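You operate a simulated robot arm through the tools that you are given. There is no shell and no other tool. Be economical: measure what you need, move in short steps, check, and stop when the job is done.

You run a simulated robot arm. Do the job below in one go: nothing can be reset, and whatever is moved stays where it is left.

## Task
File the slide named on the island's file card in its box.
Fine: close and latch the box again.
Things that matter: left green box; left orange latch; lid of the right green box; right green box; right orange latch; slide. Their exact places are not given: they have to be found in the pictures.

It is judged by the outcome, as a careful person would: the job done as asked, and still so three seconds after it is handed in. It fails if anything else is knocked over, pushed out of place, dropped, spilled or broken.

## Robot
A 7-joint arm with a fingered hand on a trunk, on a base that drives. Base frame: it is fixed to the floor where the robot stands at the start and does not move with it; the origin is under the middle of the robot, x ahead of it, y to its left, z up. Readings come in m, degrees, newtons and seconds.
With the tool pointing down near the work surface it reaches from about 0.36 to 0.7 m from the robot's upright axis, wherever it stands. Its first joint turns from -69.0 to 172.0 degrees. Places, roughly: left green box [0.5, 0.3, 0.9]; left orange latch [0.5, 0.3, 1]; lid of the right green box [0.5, -0.1, 1]; right green box [0.5, -0.1, 0.9]; right orange latch [0.5, -0.1, 1]. Payload 3.2 kg.
The TCP is the grasp point between the finger pads, 0.026 m short of the fingertips. In the tool frame z runs along the fingers and y along their closing line. The gripper opens to 0.088 m. The gripper's body begins 0.03 m behind the TCP. The gripper is a hand of 5 fingers: y runs from the thumb to the fingers, the wrist lies at [-0.016, -0.108, -0.172] in the tool frame, and closing takes about 1.5 s.
Orientation is told as [roll, pitch, yaw] about the base's x, y, z axes, in that order, counted from this pose: with the fingers straight down and the wrist toward the robot, the tool's x, y and z point along [0, 1, 0], [1, 0, 0] and [0, 0, -1] of the base frame.

## Interface
- The arm moves only by the tool drive_tool. Its arguments are lists of equal length, an entry for each row: "dp": the shift along the base's x, y, z in m, a list of three; "turn": the turn, a rotation vector about the base's x, y, z in degrees, a list of three; "hand": the gripper command, from -1 (fully open) to 1 (shut), values between in proportion. In form: {"dp": [[x, y, z], ...], "turn": [[wx, wy, wz], ...], "hand": [hand, ...]}. A call has 1 to 12 rows; each row shifts and turns the commanded pose from where the row before left it. Each row takes 0.2 s and may step no farther than 0.05 m and 8.6 degrees from the row before; otherwise, or with a gripper value out of range, the whole call is refused. Where a pose cannot be reached the arm comes as near as it can. A force on the tool above 40 N (or 10 N above the force at the start of the call, whichever is more), or a blocked arm, ends the call early, and 0.2 s more pass. Each finger travels about 0.072 m/s and halts on what it meets, pressing with about 29 N; the grip force reading is that of the motor and also rises with nothing between the fingers. The clock runs only during rows and for 0.2 s after the last one: add rows that do not move to give the fingers time. The reply holds the time, the measured pose of the TCP, the force on the tool along the base axes, the opening and the grip force, in the units named above and with some noise, with the torque about the TCP (base axes, N m) and any sound that the robot's microphone picked up.
- Cameras (640 x 400 px; columns grow to the right, rows downward): "scene" is now at [0.1343, 0.0166, 1.4676]; the picture's right is [0.18, -0.98, 0.00], its down [-0.56, -0.10, -0.82] and it looks along [0.81, 0.15, -0.57] (base axes); focal length 243 px, centre (320, 200). "wrist" rides on the gripper at [0.067, -0.098, -0.117] in the tool frame; the picture's right is [-0.71, 0.33, -0.62], its down [-0.65, -0.65, 0.39] and it looks along [-0.28, 0.68, 0.68] (tool axes); focal length 234 px, centre (320, 200).
- grab_frame(camera): a new picture of that camera. It takes no simulated time.
- lift_body(by): slides the trunk up (or, below 0, down) by that many m; the arm and the scene camera ride with it, the base frame stays. It gives what a move gives, with no picture.
- steer(legs): drives the robot by 1 to 6 legs, each [ahead, left, turn to the left] in m, m and degrees, along the robot's own axes; the way and the turn of a leg run together, so that a leg with both is an arc; at most 1.5 m and 180 degrees a leg. The arm and the cameras ride along, it lands a little off, and it stops where it bumps. It gives what a move gives.
- hand_shape(shape): the hand has 5 fingers and takes this shape, open, in about a second: jaw (thumb against the fingers, like two jaws); tri (thumb and two fingers); tip (a fingertip pinch); poke (one finger out to press); point (the index stretched); flat (the hand flat); cup (the hand cupped); fist (a fist). The gripper value then closes the fingers along that shape, each until it touches; the sizes above hold for jaw. It gives what a move gives, with no picture.
- aim_head(pan, tilt): turns the head with the scene camera to pan (to the left, within 86 degrees either way) and tilt (down, from -29 to 69), counted from straight ahead of the robot. It gives what a move gives.
- pixel_to_xyz(camera, pixels): for up to 12 pixels [column, row] of the newest picture of that camera ("zoom" is the newest enlarged one), the place [x, y, z] in the base frame of the surface seen there, good to about 0.002 m. It takes no simulated time.
- inspect(camera, box): a new picture of the part [left, top, right, bottom] of that camera's present view, enlarged. It takes no simulated time.
- job_done(): hands the job in; it is judged then, once.

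Go step by step. Measure first, check grasps and placings, and put right what went wrong. The budget is 80 turns and 68 pictures, counting those below and the enlarged ones. Unless the task says otherwise, let go and move clear before handing in, and close with one line.

The tools are called after "Emit:" as name(argument=value, ...) on one line, values as JSON. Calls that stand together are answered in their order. drive_tool: Moves the arm, as the interface text tells. Its arguments: {"type":"object","properties":{"dp":{"type":"array","items":{"type":"array","items":{"type":"number"}}},"turn":{"type":"array","items":{"type":"array","items":{"type":"number"}}},"hand":{"type":"array","items":{"type":"number"}}},"required":["dp","turn","hand"]} The other tools are called the same way: lift_body (by) slides the trunk up or down; hand_shape (shape) gives the hand a shape; steer (legs) drives the base; aim_head (pan, tilt) turns the head that bears the scene camera; grab_frame (camera) takes a picture; pixel_to_xyz (camera, pixels) gives the place of the surface under pixels of a picture; inspect (camera, box) takes an enlarged picture of a part of a camera's view; job_done () hands the job in.

At the start:

```text
clock: 0.0
tcp_pos: [0.4333, 0.011, 1.3383]
tool_rot: [0.1, 0.2, -0.1]
contact_force: [-0.2, 0.2, 0.6]
moment: [0.0, -0.04, 0.02]
width: 0.0881
gripper_force: 0.0
shape: jaw
trunk travel left (down, up): [-0.775, 0.065]
robot x, y, heading: [-0.003, -0.0013, -0.1]
head pan, tilt: [10.1, 34.5]
```

scene: 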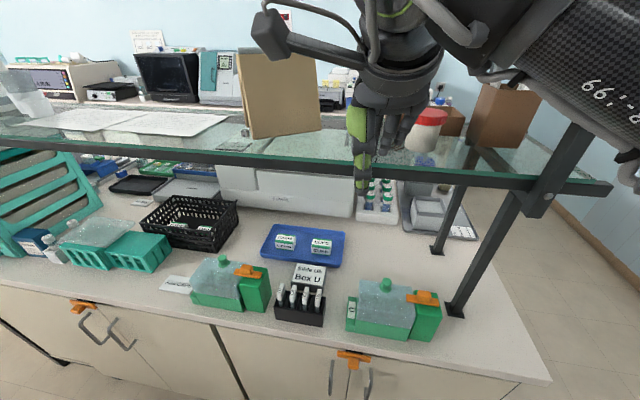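
wrist: 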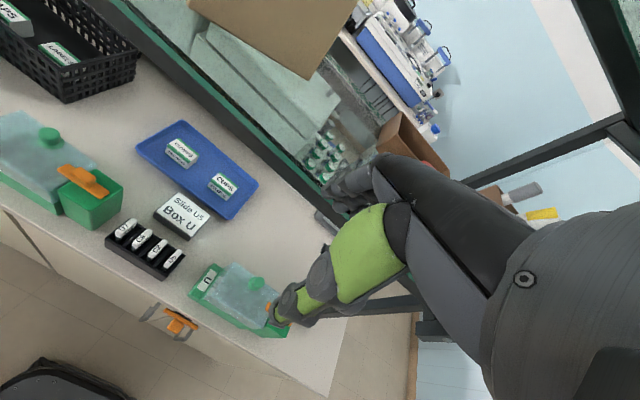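

The scene shows two green boxes, around (230,285) and (395,310), a card at (310,272) reading "Slide U? Box U", and a rack of slides at (300,303). I'll enlarge these first.

Emit:
inspect(camera="scene", box=[260, 250, 350, 330])

Emit:
inspect(camera="scene", box=[330, 260, 460, 350])

Emit:
inspect(camera="scene", box=[150, 240, 280, 320])

Emit:
inspect(camera="wrist", box=[90, 180, 300, 340])

```text
5.00 times, centred on (305, 290) of scene
```

zoom: 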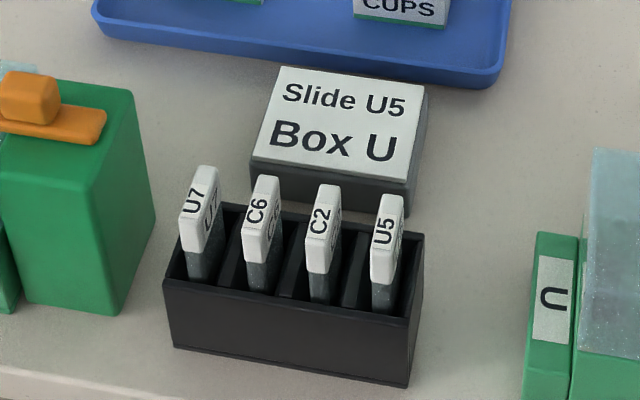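

```text
4.44 times, centred on (395, 305) of scene
```

zoom: 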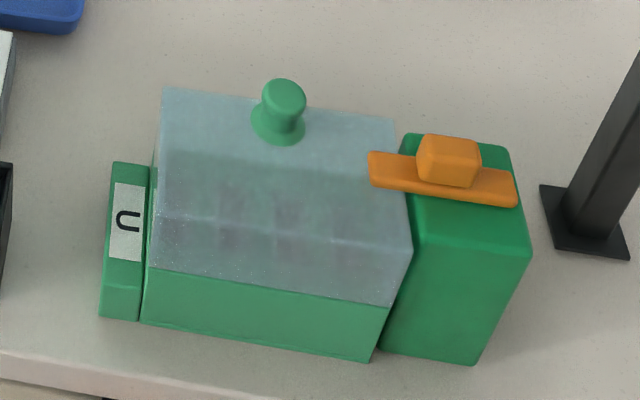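

```text
4.92 times, centred on (215, 280) of scene
```

zoom: 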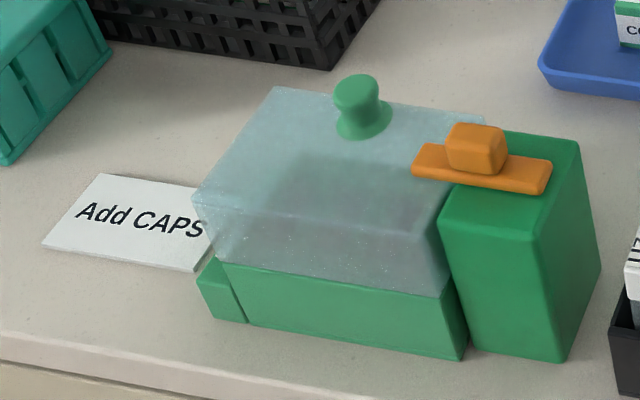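

```text
2.50 times, centred on (195, 260) of wrist
```

zoom: 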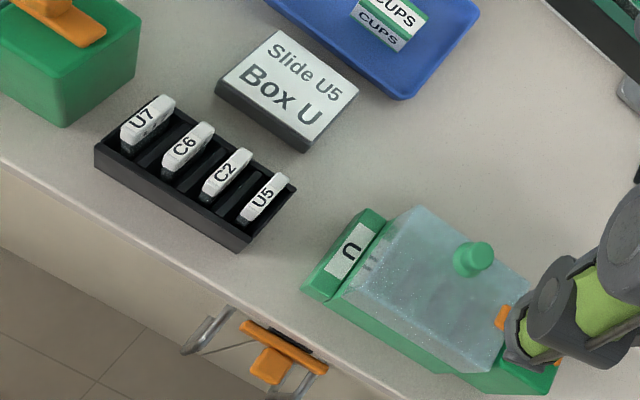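

U5 is the rightmost slide in the rack, and it belongs in Box U. I'll zoom in on the right box's label, and on the left box's label from the wrist view, to be sure which box is U.

Emit:
inspect(camera="scene", box=[345, 290, 375, 330])

Emit:
inspect(camera="scene", box=[180, 260, 220, 310])

```text
10.00 times, centred on (360, 310) of scene
```

zoom: 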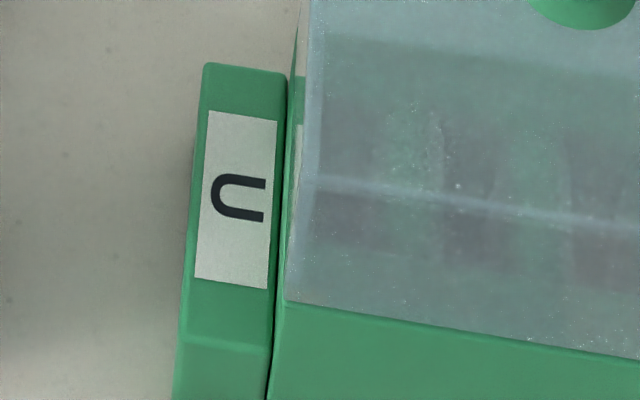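

```text
8.00 times, centred on (200, 285) of scene
```

zoom: 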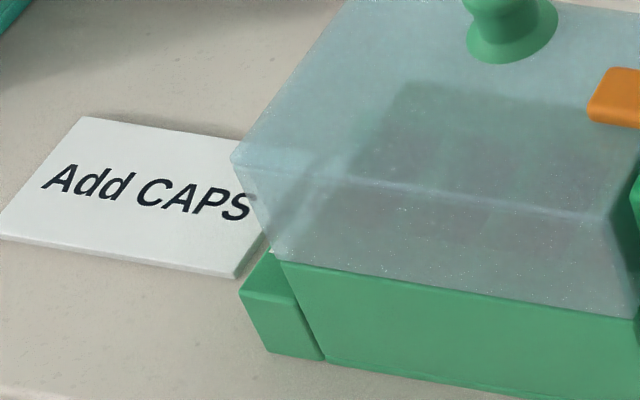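

The letter has straight, equal arms, so the right box is Box U. Next I'll measure the geometry of the box, latch, lid and slide.

Emit:
inspect(camera="scene", box=[330, 260, 460, 350])

Emit:
pixel_to_xyz(camera="zoom", pixels=[[284, 92], [280, 130], [440, 146], [448, 168], [378, 172], [505, 192], [480, 153], [500, 230], [410, 215], [165, 95], [155, 260], [385, 295]])

Emit:
pixel_to_xyz(camera="zoom", pixels=[[395, 125], [405, 250], [130, 165], [120, 310], [380, 350], [150, 318], [490, 355], [560, 300], [510, 150], [415, 137], [450, 350], [60, 300]])

Emit:
inspect(camera="scene", box=[260, 250, 350, 330])

Emit:
pixel_to_xyz(camera="zoom", pixels=[[392, 200], [385, 260], [385, 280], [380, 305], [405, 315], [320, 190], [318, 250], [200, 175], [195, 240], [408, 375], [170, 280], [440, 380]])

```text
4.44 times, centred on (395, 305) of scene
```

zoom: 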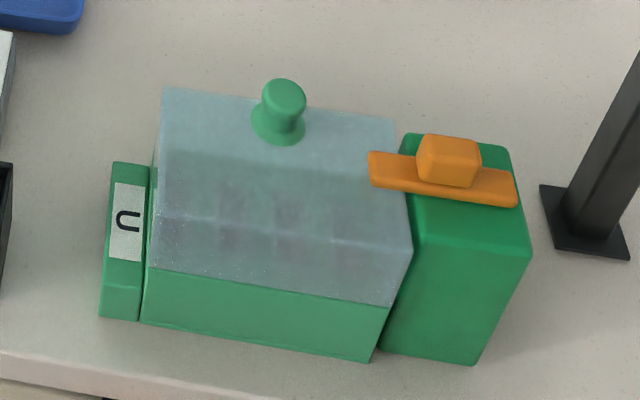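

```text
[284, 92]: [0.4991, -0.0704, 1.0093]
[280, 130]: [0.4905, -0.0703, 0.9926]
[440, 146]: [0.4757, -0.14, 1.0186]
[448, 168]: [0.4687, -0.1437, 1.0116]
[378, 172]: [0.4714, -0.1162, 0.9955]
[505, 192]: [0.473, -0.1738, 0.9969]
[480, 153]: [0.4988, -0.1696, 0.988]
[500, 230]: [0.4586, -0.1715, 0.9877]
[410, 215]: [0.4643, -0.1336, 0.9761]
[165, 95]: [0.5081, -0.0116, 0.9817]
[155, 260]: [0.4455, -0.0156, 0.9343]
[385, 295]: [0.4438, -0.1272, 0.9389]
```

```text
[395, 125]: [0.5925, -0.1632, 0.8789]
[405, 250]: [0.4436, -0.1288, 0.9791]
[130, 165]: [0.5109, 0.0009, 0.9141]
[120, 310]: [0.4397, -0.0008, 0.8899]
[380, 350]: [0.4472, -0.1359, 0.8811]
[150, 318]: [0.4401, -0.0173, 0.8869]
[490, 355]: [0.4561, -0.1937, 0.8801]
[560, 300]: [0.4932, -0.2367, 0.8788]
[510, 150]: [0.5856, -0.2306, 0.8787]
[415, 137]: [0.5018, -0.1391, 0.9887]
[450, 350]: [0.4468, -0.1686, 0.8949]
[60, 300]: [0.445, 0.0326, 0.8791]
```

```text
5.00 times, centred on (305, 290) of scene
```

zoom: 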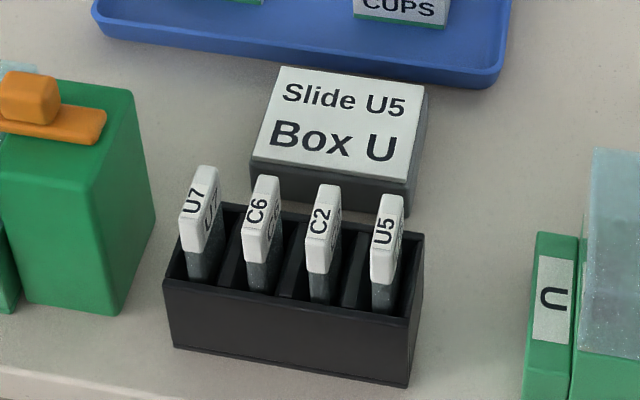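

```text
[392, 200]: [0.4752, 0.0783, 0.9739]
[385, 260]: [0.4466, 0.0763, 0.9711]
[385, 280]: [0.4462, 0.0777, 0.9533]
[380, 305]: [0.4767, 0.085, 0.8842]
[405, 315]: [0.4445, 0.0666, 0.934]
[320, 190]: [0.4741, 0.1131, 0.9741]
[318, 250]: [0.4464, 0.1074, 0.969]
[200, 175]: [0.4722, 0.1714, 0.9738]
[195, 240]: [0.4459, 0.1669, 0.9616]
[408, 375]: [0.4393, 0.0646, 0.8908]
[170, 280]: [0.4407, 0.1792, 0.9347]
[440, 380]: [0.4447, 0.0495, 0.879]
```

The table is at z≈0.879. The latch knob is near (0.47,-0.147,1.01), the lid knob near (0.495,-0.07,1.0), and the top of U5 near (0.46,0.077,0.974). I'll measure the shelf beam for clearance, then look from above with the head tilted more.

Emit:
pixel_to_xyz(camera="scene", pixels=[[200, 158], [480, 178], [560, 186], [300, 163], [510, 220], [455, 308], [420, 170]])

Emit:
aim_head(pan=-8, tilt=55)

Emit:
grab_frame(camera="scene")

```text
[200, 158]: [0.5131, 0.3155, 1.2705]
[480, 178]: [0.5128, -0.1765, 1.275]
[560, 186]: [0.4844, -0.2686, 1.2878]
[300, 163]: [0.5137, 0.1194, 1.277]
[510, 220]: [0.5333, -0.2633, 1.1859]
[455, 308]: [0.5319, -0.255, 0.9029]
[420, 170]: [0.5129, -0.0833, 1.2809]
```

```text
clock: 0.8
tcp_pos: [0.4325, 0.01, 1.3386]
tool_rot: [-0.1, 0.1, 0.0]
contact_force: [-0.1, 0.7, 0.1]
moment: [0.03, -0.01, 0.02]
width: 0.088
gripper_force: 0.1
shape: jaw
trunk travel left (down, up): [-0.775, 0.065]
robot x, y, heading: [-0.0015, -0.0026, -0.1]
head pan, tilt: [-8.0, 55.0]
```

```text
57 pictures are left
```

scene: 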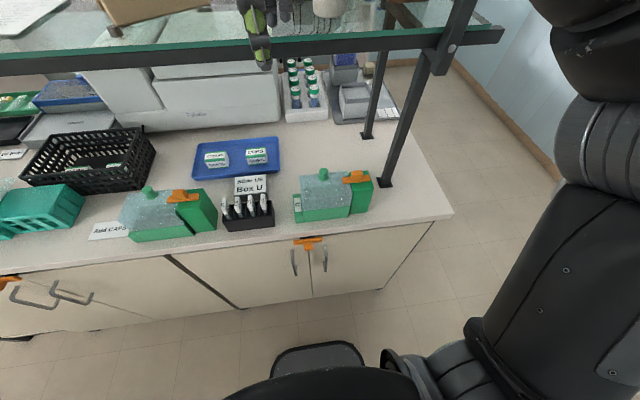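

The shelf beam's front is at x≈0.513, z≈1.28, so I'll drop the hand in front of it and then work underneath. I'll go down to about (0.41,-0.1,1.12) and check the hand in the tip shape.

Emit:
drive_tool(dp=[[-0.01, 0, -0.045], [-0.01, -0.02, -0.045], [0, -0.02, -0.045], [0, -0.02, -0.04], [0, -0.03, -0.035], [0, -0.03, 0]], turn=[[0, 0, 0], [0, 0, 0], [0, 0, 0], [0, 0, 0], [0, 0, 0], [0, 0, 0]], hand=[-1, -1, -1, -1, -1, -1])

Emit:
hand_shape(shape="tip")

Emit:
grab_frame(camera="scene")

Emit:
grab_frame(camera="wrist")

```text
refused: row 2 steps farther than a row can; nothing moved
```

```text
clock: 1.7
tcp_pos: [0.4338, 0.0097, 1.3397]
tool_rot: [0.0, 0.2, 0.0]
contact_force: [0.3, -0.1, 0.2]
moment: [0.02, -0.01, -0.02]
width: 0.0881
gripper_force: 0.0
shape: tip
trunk travel left (down, up): [-0.775, 0.065]
robot x, y, heading: [-0.0028, -0.0023, 0.2]
head pan, tilt: [-8.0, 55.0]
```

```text
56 pictures are left
```

scene: 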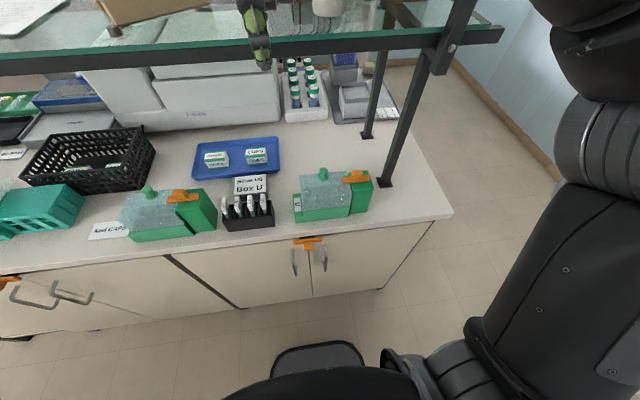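

```text
55 pictures are left
```

wrist: 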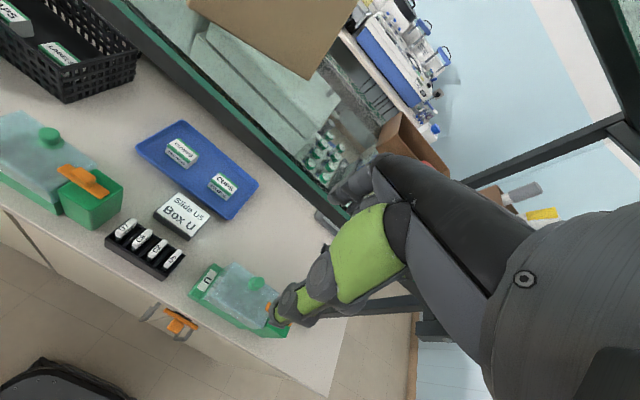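

The second row was over the step limit and the arm didn't move. I'll redo the descent with smaller steps.

Emit:
drive_tool(dp=[[-0.01, 0, -0.045], [-0.01, -0.015, -0.04], [0, -0.015, -0.04], [0, -0.02, -0.04], [0, -0.02, -0.04], [0, -0.04, -0.015], [0, 0, 0]], turn=[[0, 0, 0], [0, 0, 0], [0, 0, 0], [0, 0, 0], [0, 0, 0], [0, 0, 0], [0, 0, 0]], hand=[-1, -1, -1, -1, -1, -1, -1])

Emit:
grab_frame(camera="scene")

Emit:
grab_frame(camera="wrist")

```text
clock: 3.3
tcp_pos: [0.4138, -0.0983, 1.1172]
tool_rot: [-0.2, 0.1, 0.0]
contact_force: [-1.5, -0.6, 0.3]
moment: [-0.01, -0.01, -0.03]
width: 0.088
gripper_force: 0.1
shape: tip
trunk travel left (down, up): [-0.775, 0.065]
robot x, y, heading: [-0.0001, -0.0006, 0.2]
head pan, tilt: [-8.0, 55.0]
```

```text
54 pictures are left
```

scene: 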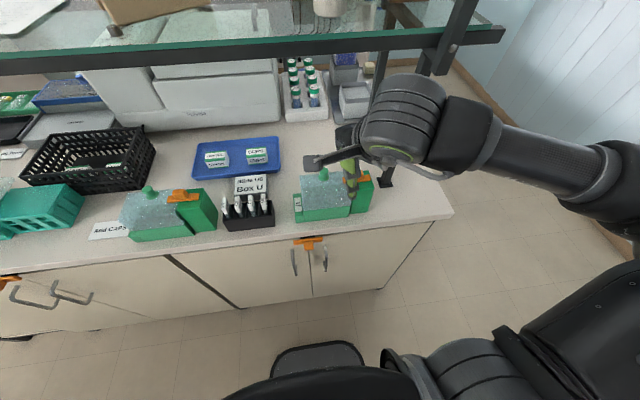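

```text
53 pictures are left
```

wrist: 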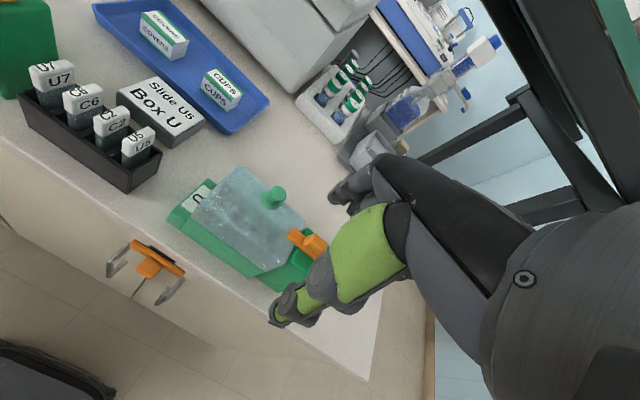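

The hand is clear of the shelf. In the wrist view the thumb is the green digit with its tip near (280,315), and the latch is at (308,242). I'll enlarge the lid and latch for more geometry.

Emit:
inspect(camera="wrist", box=[160, 150, 340, 300])

Emit:
pixel_to_xyz(camera="wrist", pixels=[[273, 189], [271, 200], [236, 168], [195, 212], [262, 268], [300, 215], [318, 240], [310, 236], [291, 231], [200, 190], [172, 218], [285, 270]])

```text
2.67 times, centred on (250, 225) of wrist
```

zoom: 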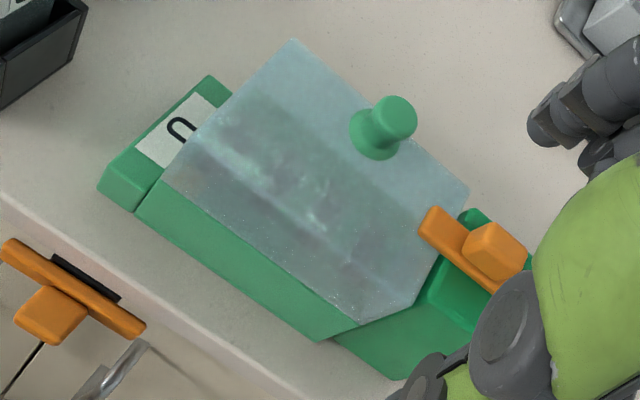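

```text
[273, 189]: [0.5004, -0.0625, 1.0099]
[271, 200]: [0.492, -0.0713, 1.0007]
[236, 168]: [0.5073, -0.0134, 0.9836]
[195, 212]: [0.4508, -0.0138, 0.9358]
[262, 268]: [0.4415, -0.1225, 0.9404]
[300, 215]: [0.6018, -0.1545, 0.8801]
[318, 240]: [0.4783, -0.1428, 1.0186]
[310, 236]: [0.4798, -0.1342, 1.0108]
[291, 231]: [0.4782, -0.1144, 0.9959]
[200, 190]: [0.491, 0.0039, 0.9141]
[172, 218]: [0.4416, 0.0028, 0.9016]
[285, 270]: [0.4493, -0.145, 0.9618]
```

The latch knob spans about x 0.468–0.488 and y -0.131 to -0.161, with its top at 1.0186. I'll move above it with the hand open and check the alignment.

Emit:
drive_tool(dp=[[0.03, -0.03, 0], [0.034, -0.018, 0], [0, 0, -0.04], [0, 0, -0.02], [0, 0, 0]], turn=[[0, 0, 0], [0, 0, 0], [0, 0, 0], [0, 0, 0], [0, 0, 0]], hand=[-1, -1, -1, -1, -1])

Emit:
inspect(camera="scene", box=[280, 70, 480, 230])

Emit:
grab_frame(camera="wrist")

```text
clock: 4.5
tcp_pos: [0.4769, -0.1472, 1.0599]
tool_rot: [0.0, 0.0, 0.0]
contact_force: [-0.5, 0.0, -0.4]
moment: [-0.02, 0.01, -0.01]
width: 0.0878
gripper_force: 0.0
shape: tip
trunk travel left (down, up): [-0.775, 0.065]
robot x, y, heading: [-0.007, 0.0003, -0.1]
head pan, tilt: [-8.0, 55.0]
```

```text
2.50 times, centred on (380, 150) of scene
```

zoom: 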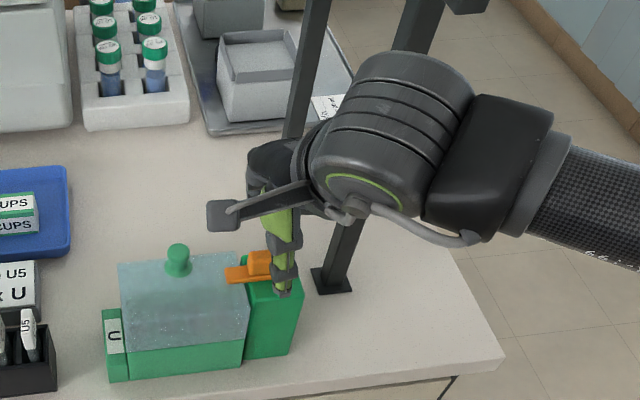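

```text
50 pictures are left
```

wrist: 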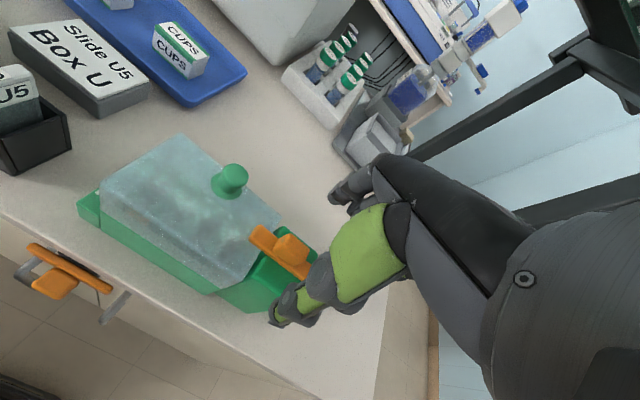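

The thumb now hangs over the post. I'll measure the thumb and fingertip positions to confirm the offset before lowering.

Emit:
pixel_to_xyz(camera="zoom", pixels=[[282, 288], [283, 270], [278, 245]])

Emit:
pixel_to_xyz(camera="wrist", pixels=[[278, 314], [285, 310], [333, 197], [340, 185], [338, 207], [288, 243], [300, 262]])

```text
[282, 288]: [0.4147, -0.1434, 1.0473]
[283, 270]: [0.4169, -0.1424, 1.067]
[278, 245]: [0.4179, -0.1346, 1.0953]
```

```text
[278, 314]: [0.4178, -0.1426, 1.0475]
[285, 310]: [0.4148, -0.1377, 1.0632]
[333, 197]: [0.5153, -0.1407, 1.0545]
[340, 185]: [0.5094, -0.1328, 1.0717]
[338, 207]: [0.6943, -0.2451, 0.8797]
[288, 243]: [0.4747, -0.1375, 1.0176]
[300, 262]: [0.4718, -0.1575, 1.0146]
```

The thumb and index straddle the knob at y≈-0.143, with tips about 0.02 below the TCP. I'll lower to z≈1.022 and close.

Emit:
drive_tool(dp=[[0, 0, -0.02], [0, 0, -0.017], [0, 0, 0], [0, 0, 0], [0, 0, 0], [0, 0, 0], [0, 0, 0], [0, 0, 0]], turn=[[0, 0, 0], [0, 0, 0], [0, 0, 0], [0, 0, 0], [0, 0, 0], [0, 0, 0], [0, 0, 0], [0, 0, 0]], hand=[-1, -1, -1, 0, 0.5, 0.7, 0.7, 0.7])

Emit:
grab_frame(camera="wrist")

Emit:
inspect(camera="scene", box=[280, 130, 420, 230])

```text
clock: 6.3
tcp_pos: [0.4776, -0.1474, 1.0224]
tool_rot: [0.0, 0.1, 0.0]
contact_force: [1.1, 0.0, -0.4]
moment: [0.02, -0.03, -0.01]
width: 0.0159
gripper_force: 0.0
shape: tip
trunk travel left (down, up): [-0.775, 0.065]
robot x, y, heading: [-0.0018, 0.001, 0.0]
head pan, tilt: [-8.0, 55.0]
```

```text
49 pictures are left
```

wrist: 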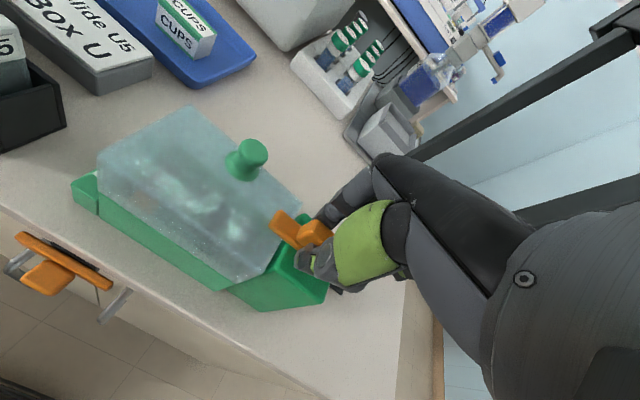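

```text
4.00 times, centred on (350, 180) of scene
```

zoom: 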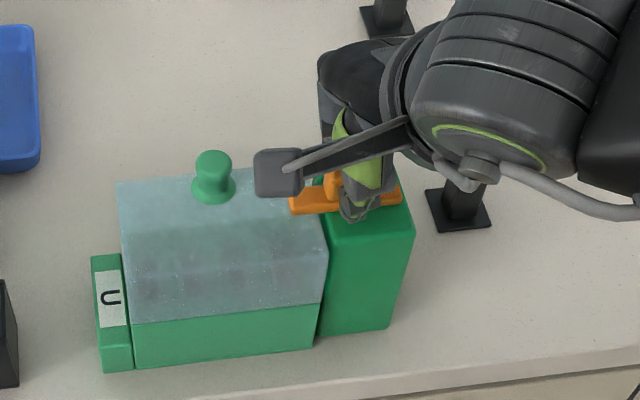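

The fingers are around the knob, with the width reading 0.016 and no grip force yet. I'll close fully, then pull toward -y in small steps.

Emit:
drive_tool(dp=[[0, 0, 0], [0, 0, 0], [0, 0, 0], [0, -0.005, 0], [0, -0.005, 0], [0, 0, 0]], turn=[[0, 0, 0], [0, 0, 0], [0, 0, 0], [0, 0, 0], [0, 0, 0], [0, 0, 0]], hand=[1, 1, 1, 1, 1, 1])

Emit:
grab_frame(camera="wrist")

```text
clock: 7.7
tcp_pos: [0.4771, -0.1509, 1.0232]
tool_rot: [-0.1, 0.0, 0.2]
contact_force: [-1.5, 21.7, -3.1]
moment: [0.29, 0.1, 0.06]
width: 0.0101
gripper_force: 29.1
shape: tip
trunk travel left (down, up): [-0.775, 0.065]
robot x, y, heading: [-0.0016, -0.0003, 0.3]
head pan, tilt: [-8.0, 55.0]
```

```text
47 pictures are left
```

wrist: 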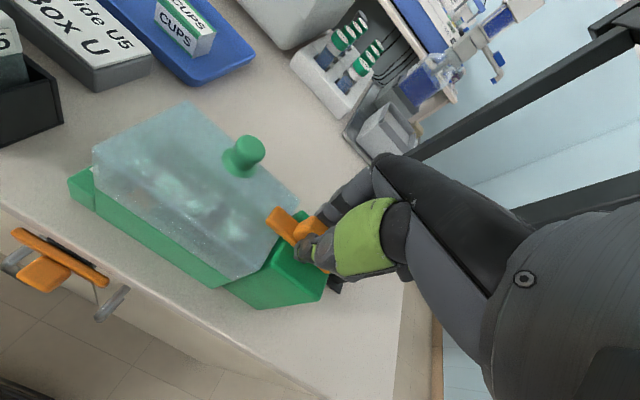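

Pulling sideways met 22 N and the knob barely moved, so the latch probably turns about its knob. I'll undo the offset and try a small twist.

Emit:
drive_tool(dp=[[0, 0.005, 0], [0, 0.005, 0], [0, 0, 0], [0, 0, 0], [0, 0, 0], [0, 0, 0]], turn=[[0, 0, 0], [0, 0, 0], [0, 0, 5], [0, 0, 5], [0, 0, 5], [0, 0, 0]], hand=[1, 1, 1, 1, 1, 1])

Emit:
grab_frame(camera="wrist")

```text
clock: 9.1
tcp_pos: [0.477, -0.1507, 1.0226]
tool_rot: [-0.1, -0.2, 14.8]
contact_force: [1.4, -7.2, 8.2]
moment: [-0.06, 0.1, -0.24]
width: 0.0099
gripper_force: 28.9
shape: tip
trunk travel left (down, up): [-0.775, 0.065]
robot x, y, heading: [0.0005, -0.0023, 0.0]
head pan, tilt: [-8.0, 55.0]
```

```text
46 pictures are left
```

wrist: 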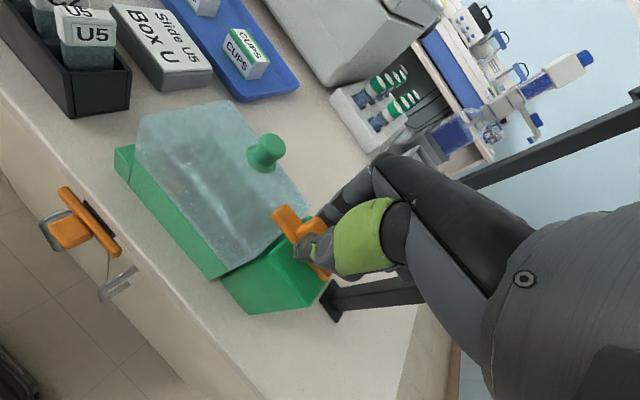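

The hand turned 14.8° with little torque, and the bar seems to follow it relative to the box. I'll confirm from the scene camera.

Emit:
inspect(camera="scene", box=[280, 130, 420, 230])

Emit:
pixel_to_xyz(camera="wrist", pixels=[[282, 212], [277, 216], [292, 222], [326, 271]])

```text
4.00 times, centred on (350, 180) of scene
```

zoom: 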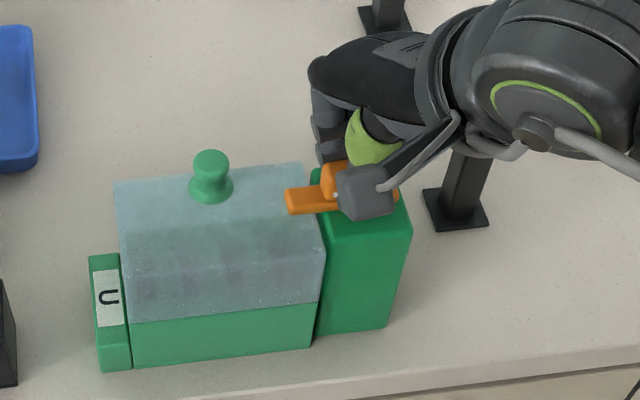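

```text
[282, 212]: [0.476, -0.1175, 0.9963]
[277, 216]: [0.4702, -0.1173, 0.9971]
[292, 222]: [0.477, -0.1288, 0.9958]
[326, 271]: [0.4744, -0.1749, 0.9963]
```

The bar still runs along y (ends near y=-0.1175 and -0.175), so the fingers slipped around it and it doesn't turn easily. The TCP seems to be held about 3 mm toward -y, which suggests a stiff slider. I'll undo the twist and pull harder along -y.

Emit:
drive_tool(dp=[[0, 0, 0], [0, 0, 0], [0, -0.005, 0], [0, -0.005, 0], [0, -0.005, 0], [0, -0.005, 0], [0, -0.005, 0], [0, 0, 0]], turn=[[0, 0, -7.5], [0, 0, -7.5], [0, 0, 0], [0, 0, 0], [0, 0, 0], [0, 0, 0], [0, 0, 0], [0, 0, 0]], hand=[1, 1, 1, 1, 1, 1, 1, 1])

Emit:
grab_frame(camera="wrist")

```text
clock: 10.9
tcp_pos: [0.4758, -0.1616, 1.0222]
tool_rot: [0.0, 0.2, 0.4]
contact_force: [-2.2, 36.5, -1.6]
moment: [0.51, 0.09, 0.18]
width: 0.0076
gripper_force: 29.2
shape: tip
trunk travel left (down, up): [-0.775, 0.065]
robot x, y, heading: [0.0001, 0.0014, 0.1]
head pan, tilt: [-8.0, 55.0]
```

```text
44 pictures are left
```

wrist: 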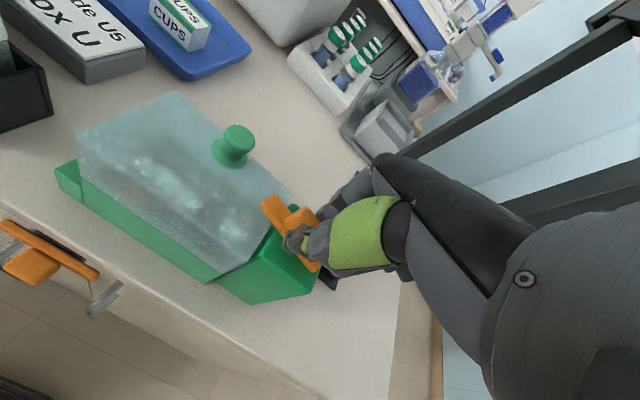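

The force reached 36 N and the fingers seem to be slipping along the knob. I'll check whether the bar or box has moved.

Emit:
pixel_to_xyz(camera="wrist", pixels=[[271, 200], [264, 206], [280, 212], [240, 130], [178, 94], [316, 266], [60, 180]])

Emit:
inspect(camera="wrist", box=[220, 160, 380, 300])

```text
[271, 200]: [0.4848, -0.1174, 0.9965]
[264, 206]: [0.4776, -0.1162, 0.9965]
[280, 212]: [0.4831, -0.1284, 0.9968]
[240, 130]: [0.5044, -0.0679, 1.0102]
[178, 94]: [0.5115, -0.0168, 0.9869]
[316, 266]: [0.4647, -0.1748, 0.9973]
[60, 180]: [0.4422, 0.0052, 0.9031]
```

```text
2.86 times, centred on (300, 230) of wrist
```

zoom: 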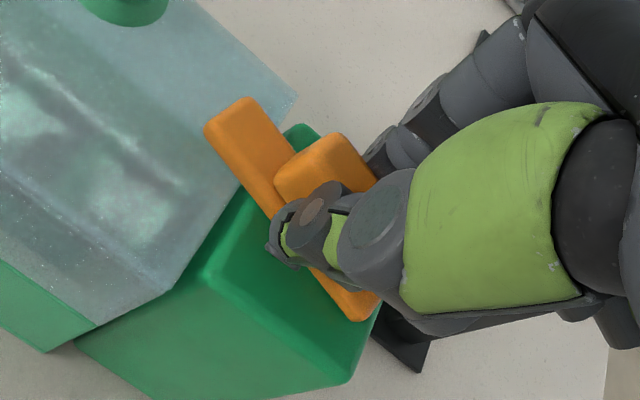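

The bar has turned: its left end is now at x≈0.481 and its right end at 0.467, about 13° clockwise. So the latch is a turn-button that opens clockwise. I'll open, re-centre, align the yaw, grip again and twist clockwise.

Emit:
drive_tool(dp=[[0, 0, 0], [0, 0, 0], [0, 0, 0], [0.001, 0.013, 0], [0, 0.013, 0], [0, 0, 0], [0, 0, 0], [0, 0, 0], [0, 0, 0], [0, 0, 0], [0, 0, 0]], turn=[[0, 0, 0], [0, 0, 0], [0, 0, 0], [0, 0, -7], [0, 0, -6], [0, 0, 0], [0, 0, 0], [0, 0, 0], [0, 0, -6], [0, 0, -6], [0, 0, 0]], hand=[0, -0.5, -0.5, -0.5, -0.5, 0.5, 1, 1, 1, 1, 1])

Emit:
inspect(camera="wrist", box=[180, 120, 380, 300])

```text
clock: 13.3
tcp_pos: [0.4784, -0.1462, 1.021]
tool_rot: [0.0, 0.1, -24.9]
contact_force: [-1.0, 1.6, -3.2]
moment: [0.06, 0.05, 0.02]
width: 0.0089
gripper_force: 29.4
shape: tip
trunk travel left (down, up): [-0.775, 0.065]
robot x, y, heading: [0.0021, -0.0007, 0.2]
head pan, tilt: [-8.0, 55.0]
```

```text
2.22 times, centred on (280, 210) of wrist
```

zoom: 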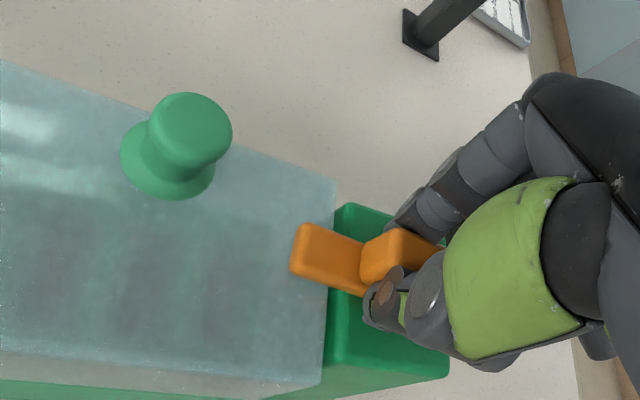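

Emit:
pixel_to_xyz(camera="zoom", pixels=[[303, 232], [296, 262], [345, 245], [330, 275], [355, 280], [190, 115]])

```text
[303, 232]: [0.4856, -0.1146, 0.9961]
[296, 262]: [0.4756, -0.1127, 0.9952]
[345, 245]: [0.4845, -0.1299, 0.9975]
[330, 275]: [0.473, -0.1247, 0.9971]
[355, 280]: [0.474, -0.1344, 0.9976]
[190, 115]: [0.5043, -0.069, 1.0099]
```

The bar reads only about 4° off now, so the single-fingertip pinch is slipping around the knob. I'll switch to the tri shape, whose two opposing fingers can carry torque. First I'll open, rise and reset the yaw.

Emit:
drive_tool(dp=[[0, 0, 0], [0, 0, 0], [0, 0, 0.025], [0, 0, 0.025], [0, 0, 0]], turn=[[0, 0, 0], [0, 0, 0], [0, 0, 8], [0, 0, 8], [0, 0, 8]], hand=[-0.5, -1, -1, -1, -1])

Emit:
hand_shape(shape="tri")

Emit:
grab_frame(camera="wrist")

Emit:
inspect(camera="scene", box=[280, 130, 420, 230])

```text
clock: 14.5
tcp_pos: [0.4795, -0.147, 1.0706]
tool_rot: [0.1, 0.0, -0.9]
contact_force: [0.1, 0.9, -0.3]
moment: [0.0, 0.03, -0.01]
width: 0.0877
gripper_force: 0.0
shape: tip
trunk travel left (down, up): [-0.775, 0.065]
robot x, y, heading: [-0.0023, -0.0004, -0.2]
head pan, tilt: [-8.0, 55.0]
```

```text
clock: 15.4
tcp_pos: [0.478, -0.1464, 1.0704]
tool_rot: [0.0, 0.1, -1.0]
contact_force: [0.5, -0.3, 0.2]
moment: [0.01, -0.02, -0.03]
width: 0.0878
gripper_force: 0.2
shape: tri
trunk travel left (down, up): [-0.775, 0.065]
robot x, y, heading: [0.0036, -0.0006, -0.0]
head pan, tilt: [-8.0, 55.0]
```

```text
41 pictures are left
```

wrist: 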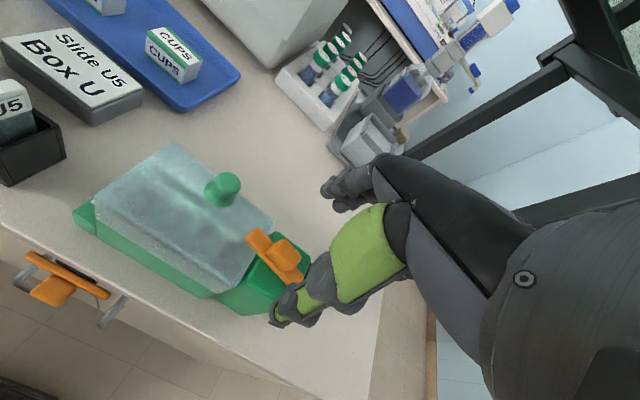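

```text
4.00 times, centred on (350, 180) of scene
```

zoom: 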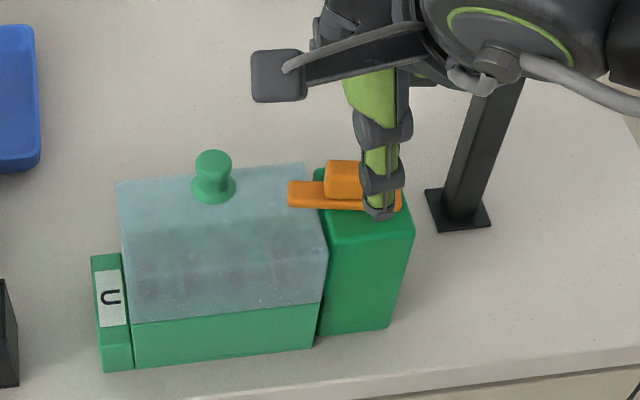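

The bar is back near straight. I'll lower the tri hand onto the knob, close, and twist clockwise in small steps.

Emit:
drive_tool(dp=[[0, 0, -0.025], [0, 0, -0.024], [0, 0, 0], [0, 0, 0], [0, 0, 0], [0, 0, 0], [0, 0, 0], [0, 0, 0], [0, 0, 0], [0, 0, 0], [0, 0, 0]], turn=[[0, 0, 0], [0, 0, 0], [0, 0, 0], [0, 0, 0], [0, 0, 0], [0, 0, 0], [0, 0, 0], [0, 0, -7], [0, 0, -7], [0, 0, -7], [0, 0, 0]], hand=[-1, -1, 0, 0.5, 1, 1, 1, 1, 1, 1, 1])

Emit:
inspect(camera="wrist", box=[180, 120, 380, 300])

Emit:
inspect(camera="scene", box=[280, 130, 420, 230])

```text
clock: 17.8
tcp_pos: [0.4788, -0.1469, 1.0209]
tool_rot: [-0.1, 0.2, -22.1]
contact_force: [-0.3, 0.4, -6.3]
moment: [-0.01, 0.02, 0.02]
width: 0.0108
gripper_force: 28.8
shape: tri
trunk travel left (down, up): [-0.775, 0.065]
robot x, y, heading: [-0.0029, 0.0021, 0.1]
head pan, tilt: [-8.0, 55.0]
```

```text
2.22 times, centred on (280, 210) of wrist
```

zoom: 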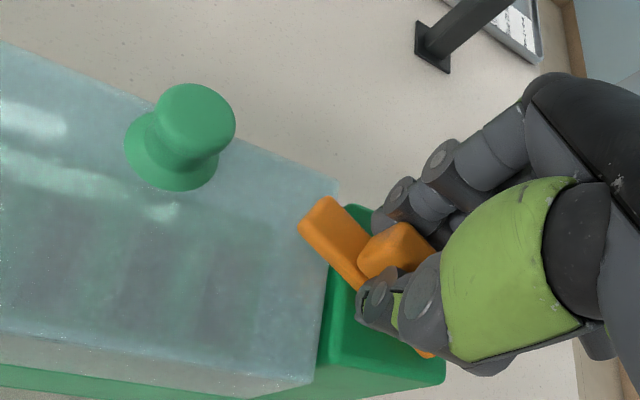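

```text
4.00 times, centred on (350, 180) of scene
```

zoom: 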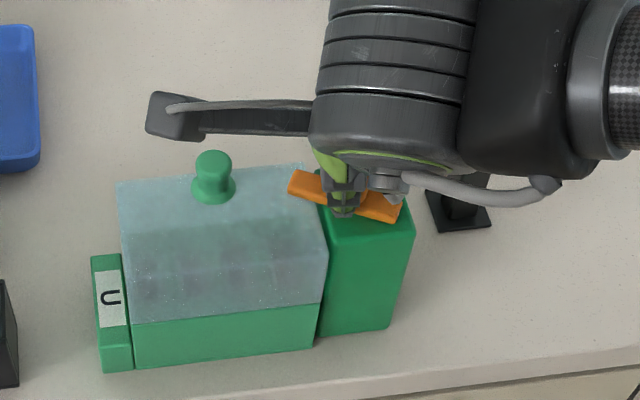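

Tri works: the bar has turned clockwise with the hand. I'll keep twisting toward -85°.

Emit:
drive_tool(dp=[[0, 0, 0], [0, 0, 0], [0, 0, 0], [0, 0, 0], [0, 0, 0], [0, 0, 0], [0, 0, 0], [0, 0, 0], [0, 0, 0]], turn=[[0, 0, -8], [0, 0, -8], [0, 0, -8], [0, 0, -8], [0, 0, -8], [0, 0, -8], [0, 0, -8], [0, 0, -8], [0, 0, 0]], hand=[1, 1, 1, 1, 1, 1, 1, 1, 1])

Emit:
grab_frame(camera="scene")

Emit:
grab_frame(camera="wrist")

```text
clock: 19.8
tcp_pos: [0.48, -0.1467, 1.0228]
tool_rot: [-0.1, 0.0, -86.1]
contact_force: [-0.2, 1.0, -13.4]
moment: [0.02, -0.01, 0.09]
width: 0.0105
gripper_force: 29.2
shape: tri
trunk travel left (down, up): [-0.775, 0.065]
robot x, y, heading: [0.0004, 0.0022, 0.2]
head pan, tilt: [-8.0, 55.0]
```

```text
37 pictures are left
```

scene: 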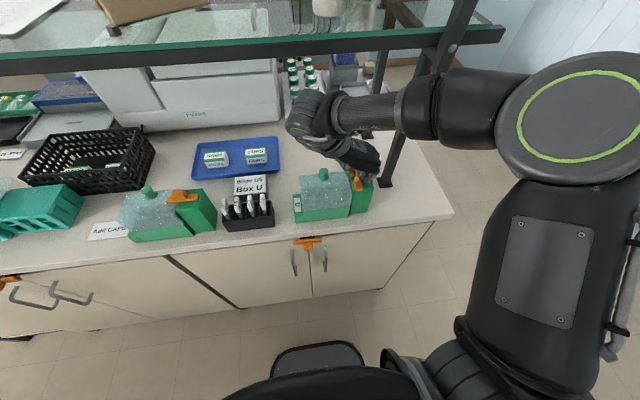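

```text
36 pictures are left
```

wrist: 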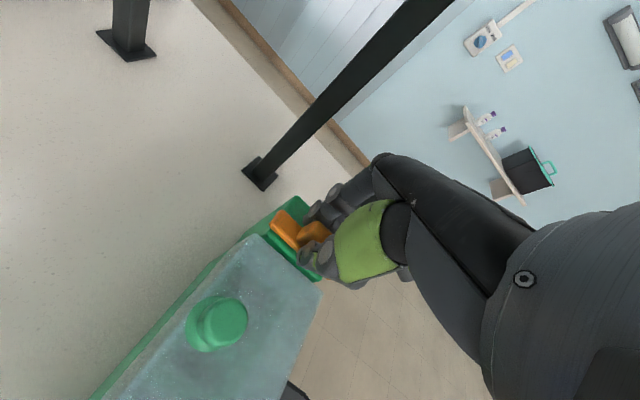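

The latch has turned about 90° and is clear of the lid. I'll release it, rise, turn back to yaw 0 and move above the lid knob at about (0.502,-0.069).

Emit:
drive_tool(dp=[[0, 0, 0], [0, 0, 0], [0, 0, 0.03], [0, 0, 0.03], [0, 0.01, 0], [0, 0.01, 0], [0, 0.01, 0], [0, 0.01, 0], [0, 0.01, 0], [0, 0.01, 0], [0.01, 0.01, 0], [0.01, 0.008, 0]], turn=[[0, 0, 0], [0, 0, 0], [0, 0, 0], [0, 0, 8.5], [0, 0, 8.5], [0, 0, 8.5], [0, 0, 8.5], [0, 0, 8.5], [0, 0, 8.5], [0, 0, 8.5], [0, 0, 8.5], [0, 0, 8.5]], hand=[-0.3, -0.6, -0.6, -0.6, -0.6, -0.6, -0.6, -0.6, -0.6, -0.6, -0.6, -0.6])

Emit:
drive_tool(dp=[[0, 0, 0], [0, 0, 0]], turn=[[0, 0, 8.5], [0, 0, 0]], hand=[-0.6, -0.6])

Emit:
inspect(camera="wrist", box=[160, 120, 380, 320])

Emit:
inspect(camera="scene", box=[280, 130, 420, 230])

```text
clock: 22.4
tcp_pos: [0.4987, -0.0689, 1.0818]
tool_rot: [0.1, 0.0, -9.2]
contact_force: [-0.4, 0.2, -0.5]
moment: [0.02, -0.01, -0.01]
width: 0.0698
gripper_force: 0.0
shape: tri
trunk travel left (down, up): [-0.775, 0.065]
robot x, y, heading: [0.0033, -0.0004, 0.1]
head pan, tilt: [-8.0, 55.0]
```

```text
clock: 23.0
tcp_pos: [0.5, -0.0688, 1.0832]
tool_rot: [0.0, 0.1, -0.9]
contact_force: [0.4, 0.7, -0.2]
moment: [0.03, 0.0, 0.01]
width: 0.0696
gripper_force: 0.1
shape: tri
trunk travel left (down, up): [-0.775, 0.065]
robot x, y, heading: [0.0013, -0.0006, 0.0]
head pan, tilt: [-8.0, 55.0]
```

```text
2.00 times, centred on (270, 220) of wrist
```

zoom: 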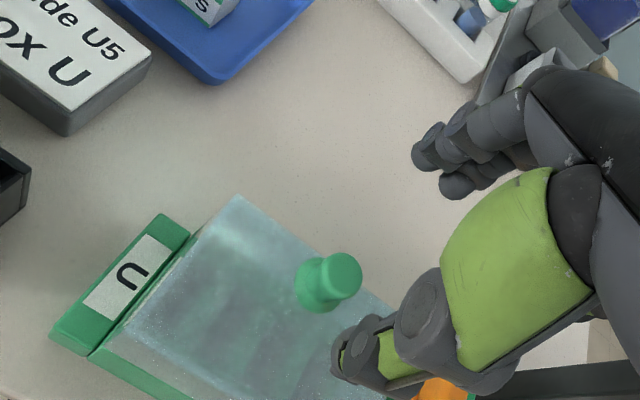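

```text
4.00 times, centred on (350, 180) of scene
```

zoom: 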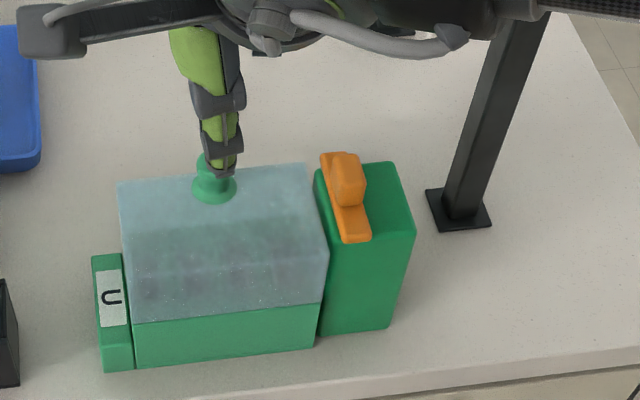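

The latch bar now lies fully over its post, clear of the lid. I'll measure the lid knob before gripping it.

Emit:
pixel_to_xyz(camera="zoom", pixels=[[200, 190], [228, 190], [214, 197], [205, 160], [130, 185], [300, 168], [325, 245], [135, 320], [215, 230], [320, 300]])

Emit:
pixel_to_xyz(camera="wrist", pixels=[[332, 253], [322, 273], [279, 219], [240, 235], [228, 270], [215, 282]])

```text
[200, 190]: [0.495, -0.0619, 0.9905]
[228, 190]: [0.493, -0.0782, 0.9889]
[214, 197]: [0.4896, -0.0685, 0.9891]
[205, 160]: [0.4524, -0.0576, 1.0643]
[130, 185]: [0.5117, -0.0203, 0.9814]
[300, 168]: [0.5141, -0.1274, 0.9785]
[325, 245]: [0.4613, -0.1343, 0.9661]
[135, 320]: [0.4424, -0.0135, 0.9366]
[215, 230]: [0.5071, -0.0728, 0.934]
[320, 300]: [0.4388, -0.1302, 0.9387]
```

```text
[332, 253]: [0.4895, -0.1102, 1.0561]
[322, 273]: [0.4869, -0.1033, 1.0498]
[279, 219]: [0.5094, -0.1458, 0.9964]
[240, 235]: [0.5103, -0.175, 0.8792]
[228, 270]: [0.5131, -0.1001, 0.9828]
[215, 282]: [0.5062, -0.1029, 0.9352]
```

The knob centre is about (0.50,-0.070), which matches the hand. I'll lower to z≈1.012, grip, and test a small lift.

Emit:
drive_tool(dp=[[0, -0.001, -0.04], [0, 0, -0.03], [0, 0, 0], [0, 0, 0], [0, 0, 0], [0, 0, 0], [0, 0, 0], [0, 0, 0], [0, 0, 0.005], [0, 0, 0.005], [0, 0, 0]], turn=[[0, 0, 0], [0, 0, 0], [0, 0, 0], [0, 0, 0], [0, 0, 0], [0, 0, 0], [0, 0, 0], [0, 0, 0], [0, 0, 0], [0, 0, 0], [0, 0, 0]], hand=[-0.6, -0.6, 0, 0.5, 1, 1, 1, 1, 1, 1, 1])

Emit:
inspect(camera="scene", box=[280, 130, 420, 230])

```text
clock: 25.4
tcp_pos: [0.4974, -0.0698, 1.0202]
tool_rot: [0.0, 0.5, -1.0]
contact_force: [-7.0, 1.4, -13.2]
moment: [-0.03, -0.2, 0.03]
width: 0.0144
gripper_force: 29.6
shape: tri
trunk travel left (down, up): [-0.775, 0.065]
robot x, y, heading: [-0.0027, 0.0023, 0.1]
head pan, tilt: [-8.0, 55.0]
```

```text
4.00 times, centred on (350, 180) of scene
```

zoom: 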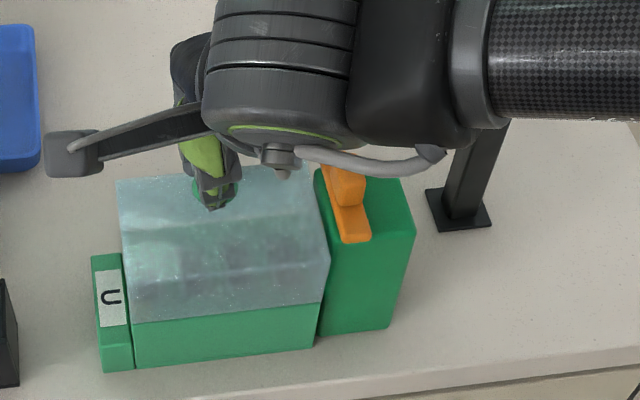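

The lid gripped and rose a few millimetres, and the reaction (-7 N in x, -13 N in z) points to a hinge along the front edge near (0.443, z 0.936). I'll follow that arc in small steps, turning the tool with the lid.

Emit:
drive_tool(dp=[[-0.0111, 0, -0.003], [-0.006, 0, 0.0028], [-0.0061, 0, 0.0028], [0, 0, 0]], turn=[[0, -8, 0], [0, -4, 0], [0, -4, 0], [0, 0, 0]], hand=[1, 1, 1, 1])

Emit:
inspect(camera="scene", box=[280, 130, 420, 230])

Emit:
grab_frame(camera="wrist")

```text
clock: 26.4
tcp_pos: [0.4775, -0.0691, 1.0274]
tool_rot: [0.3, -16.3, -1.0]
contact_force: [6.6, -0.2, 8.0]
moment: [-0.06, -0.33, -0.01]
width: 0.0161
gripper_force: 29.4
shape: tri
trunk travel left (down, up): [-0.775, 0.065]
robot x, y, heading: [-0.0, 0.0003, 0.4]
head pan, tilt: [-8.0, 55.0]
```

```text
4.00 times, centred on (350, 180) of scene
```

zoom: 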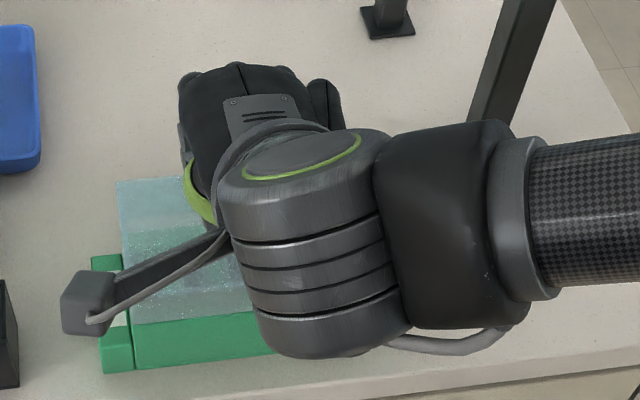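

```text
31 pictures are left
```

wrist: 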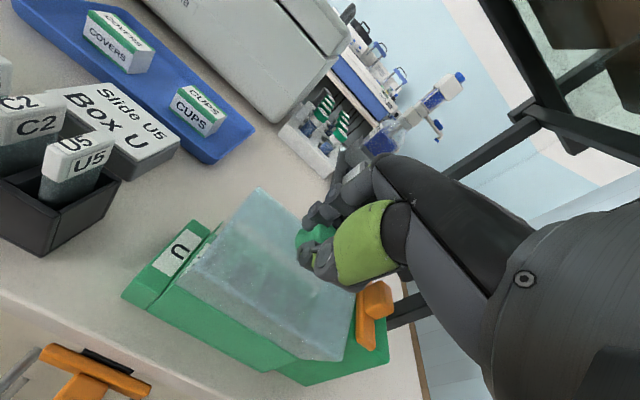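

Emit:
pixel_to_xyz(camera="wrist", pixels=[[262, 192], [255, 196], [222, 240], [183, 292], [340, 355], [300, 225], [340, 300]])

Emit:
inspect(camera="wrist", box=[110, 170, 410, 390])

```text
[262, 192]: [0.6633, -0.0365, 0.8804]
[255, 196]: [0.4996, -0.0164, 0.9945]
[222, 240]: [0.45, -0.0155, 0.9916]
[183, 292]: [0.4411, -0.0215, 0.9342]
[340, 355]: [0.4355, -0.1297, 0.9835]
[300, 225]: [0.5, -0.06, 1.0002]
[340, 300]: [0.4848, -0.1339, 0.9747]
```

```text
1.82 times, centred on (260, 280) of wrist
```

zoom: 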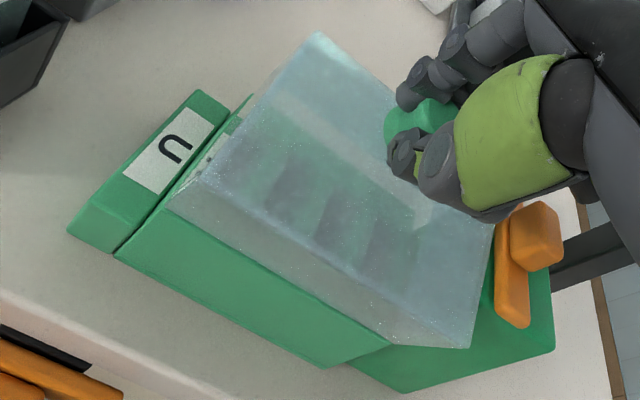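

The lid's front top edge has leaned toward the robot (x 0.4355 at the top against 0.441 at the bottom), so the front hinge is right and the lid is about 8° open. I'll continue the arc.

Emit:
drive_tool(dp=[[-0.0143, 0, 0.0059], [-0.0137, 0, 0.0018], [-0.0138, 0, 0.0001], [0, 0, 0]], turn=[[0, -8, 0], [0, -8, 0], [0, -8, 0], [0, 0, 0]], hand=[1, 1, 1, 1])

Emit:
grab_frame(camera="wrist")

```text
clock: 27.4
tcp_pos: [0.465, -0.0638, 1.0238]
tool_rot: [1.3, -39.5, -2.0]
contact_force: [-12.2, -24.8, -8.1]
moment: [-0.09, 0.8, -0.62]
width: 0.0128
gripper_force: 29.4
shape: tri
out of reach, approached as far as the arm can: row 2, 3
trunk travel left (down, up): [-0.775, 0.065]
robot x, y, heading: [0.0009, -0.0032, 0.0]
head pan, tilt: [-8.0, 55.0]
```

```text
29 pictures are left
```

wrist: 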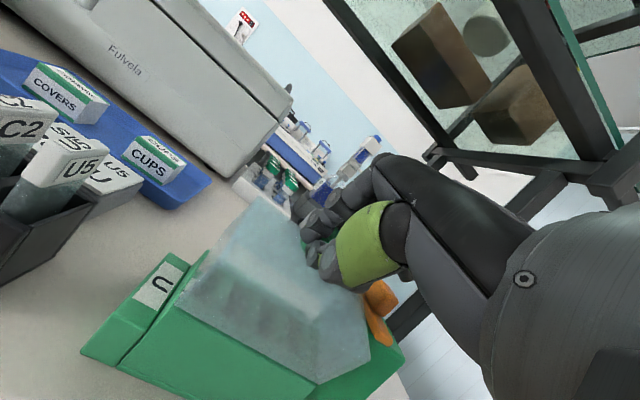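

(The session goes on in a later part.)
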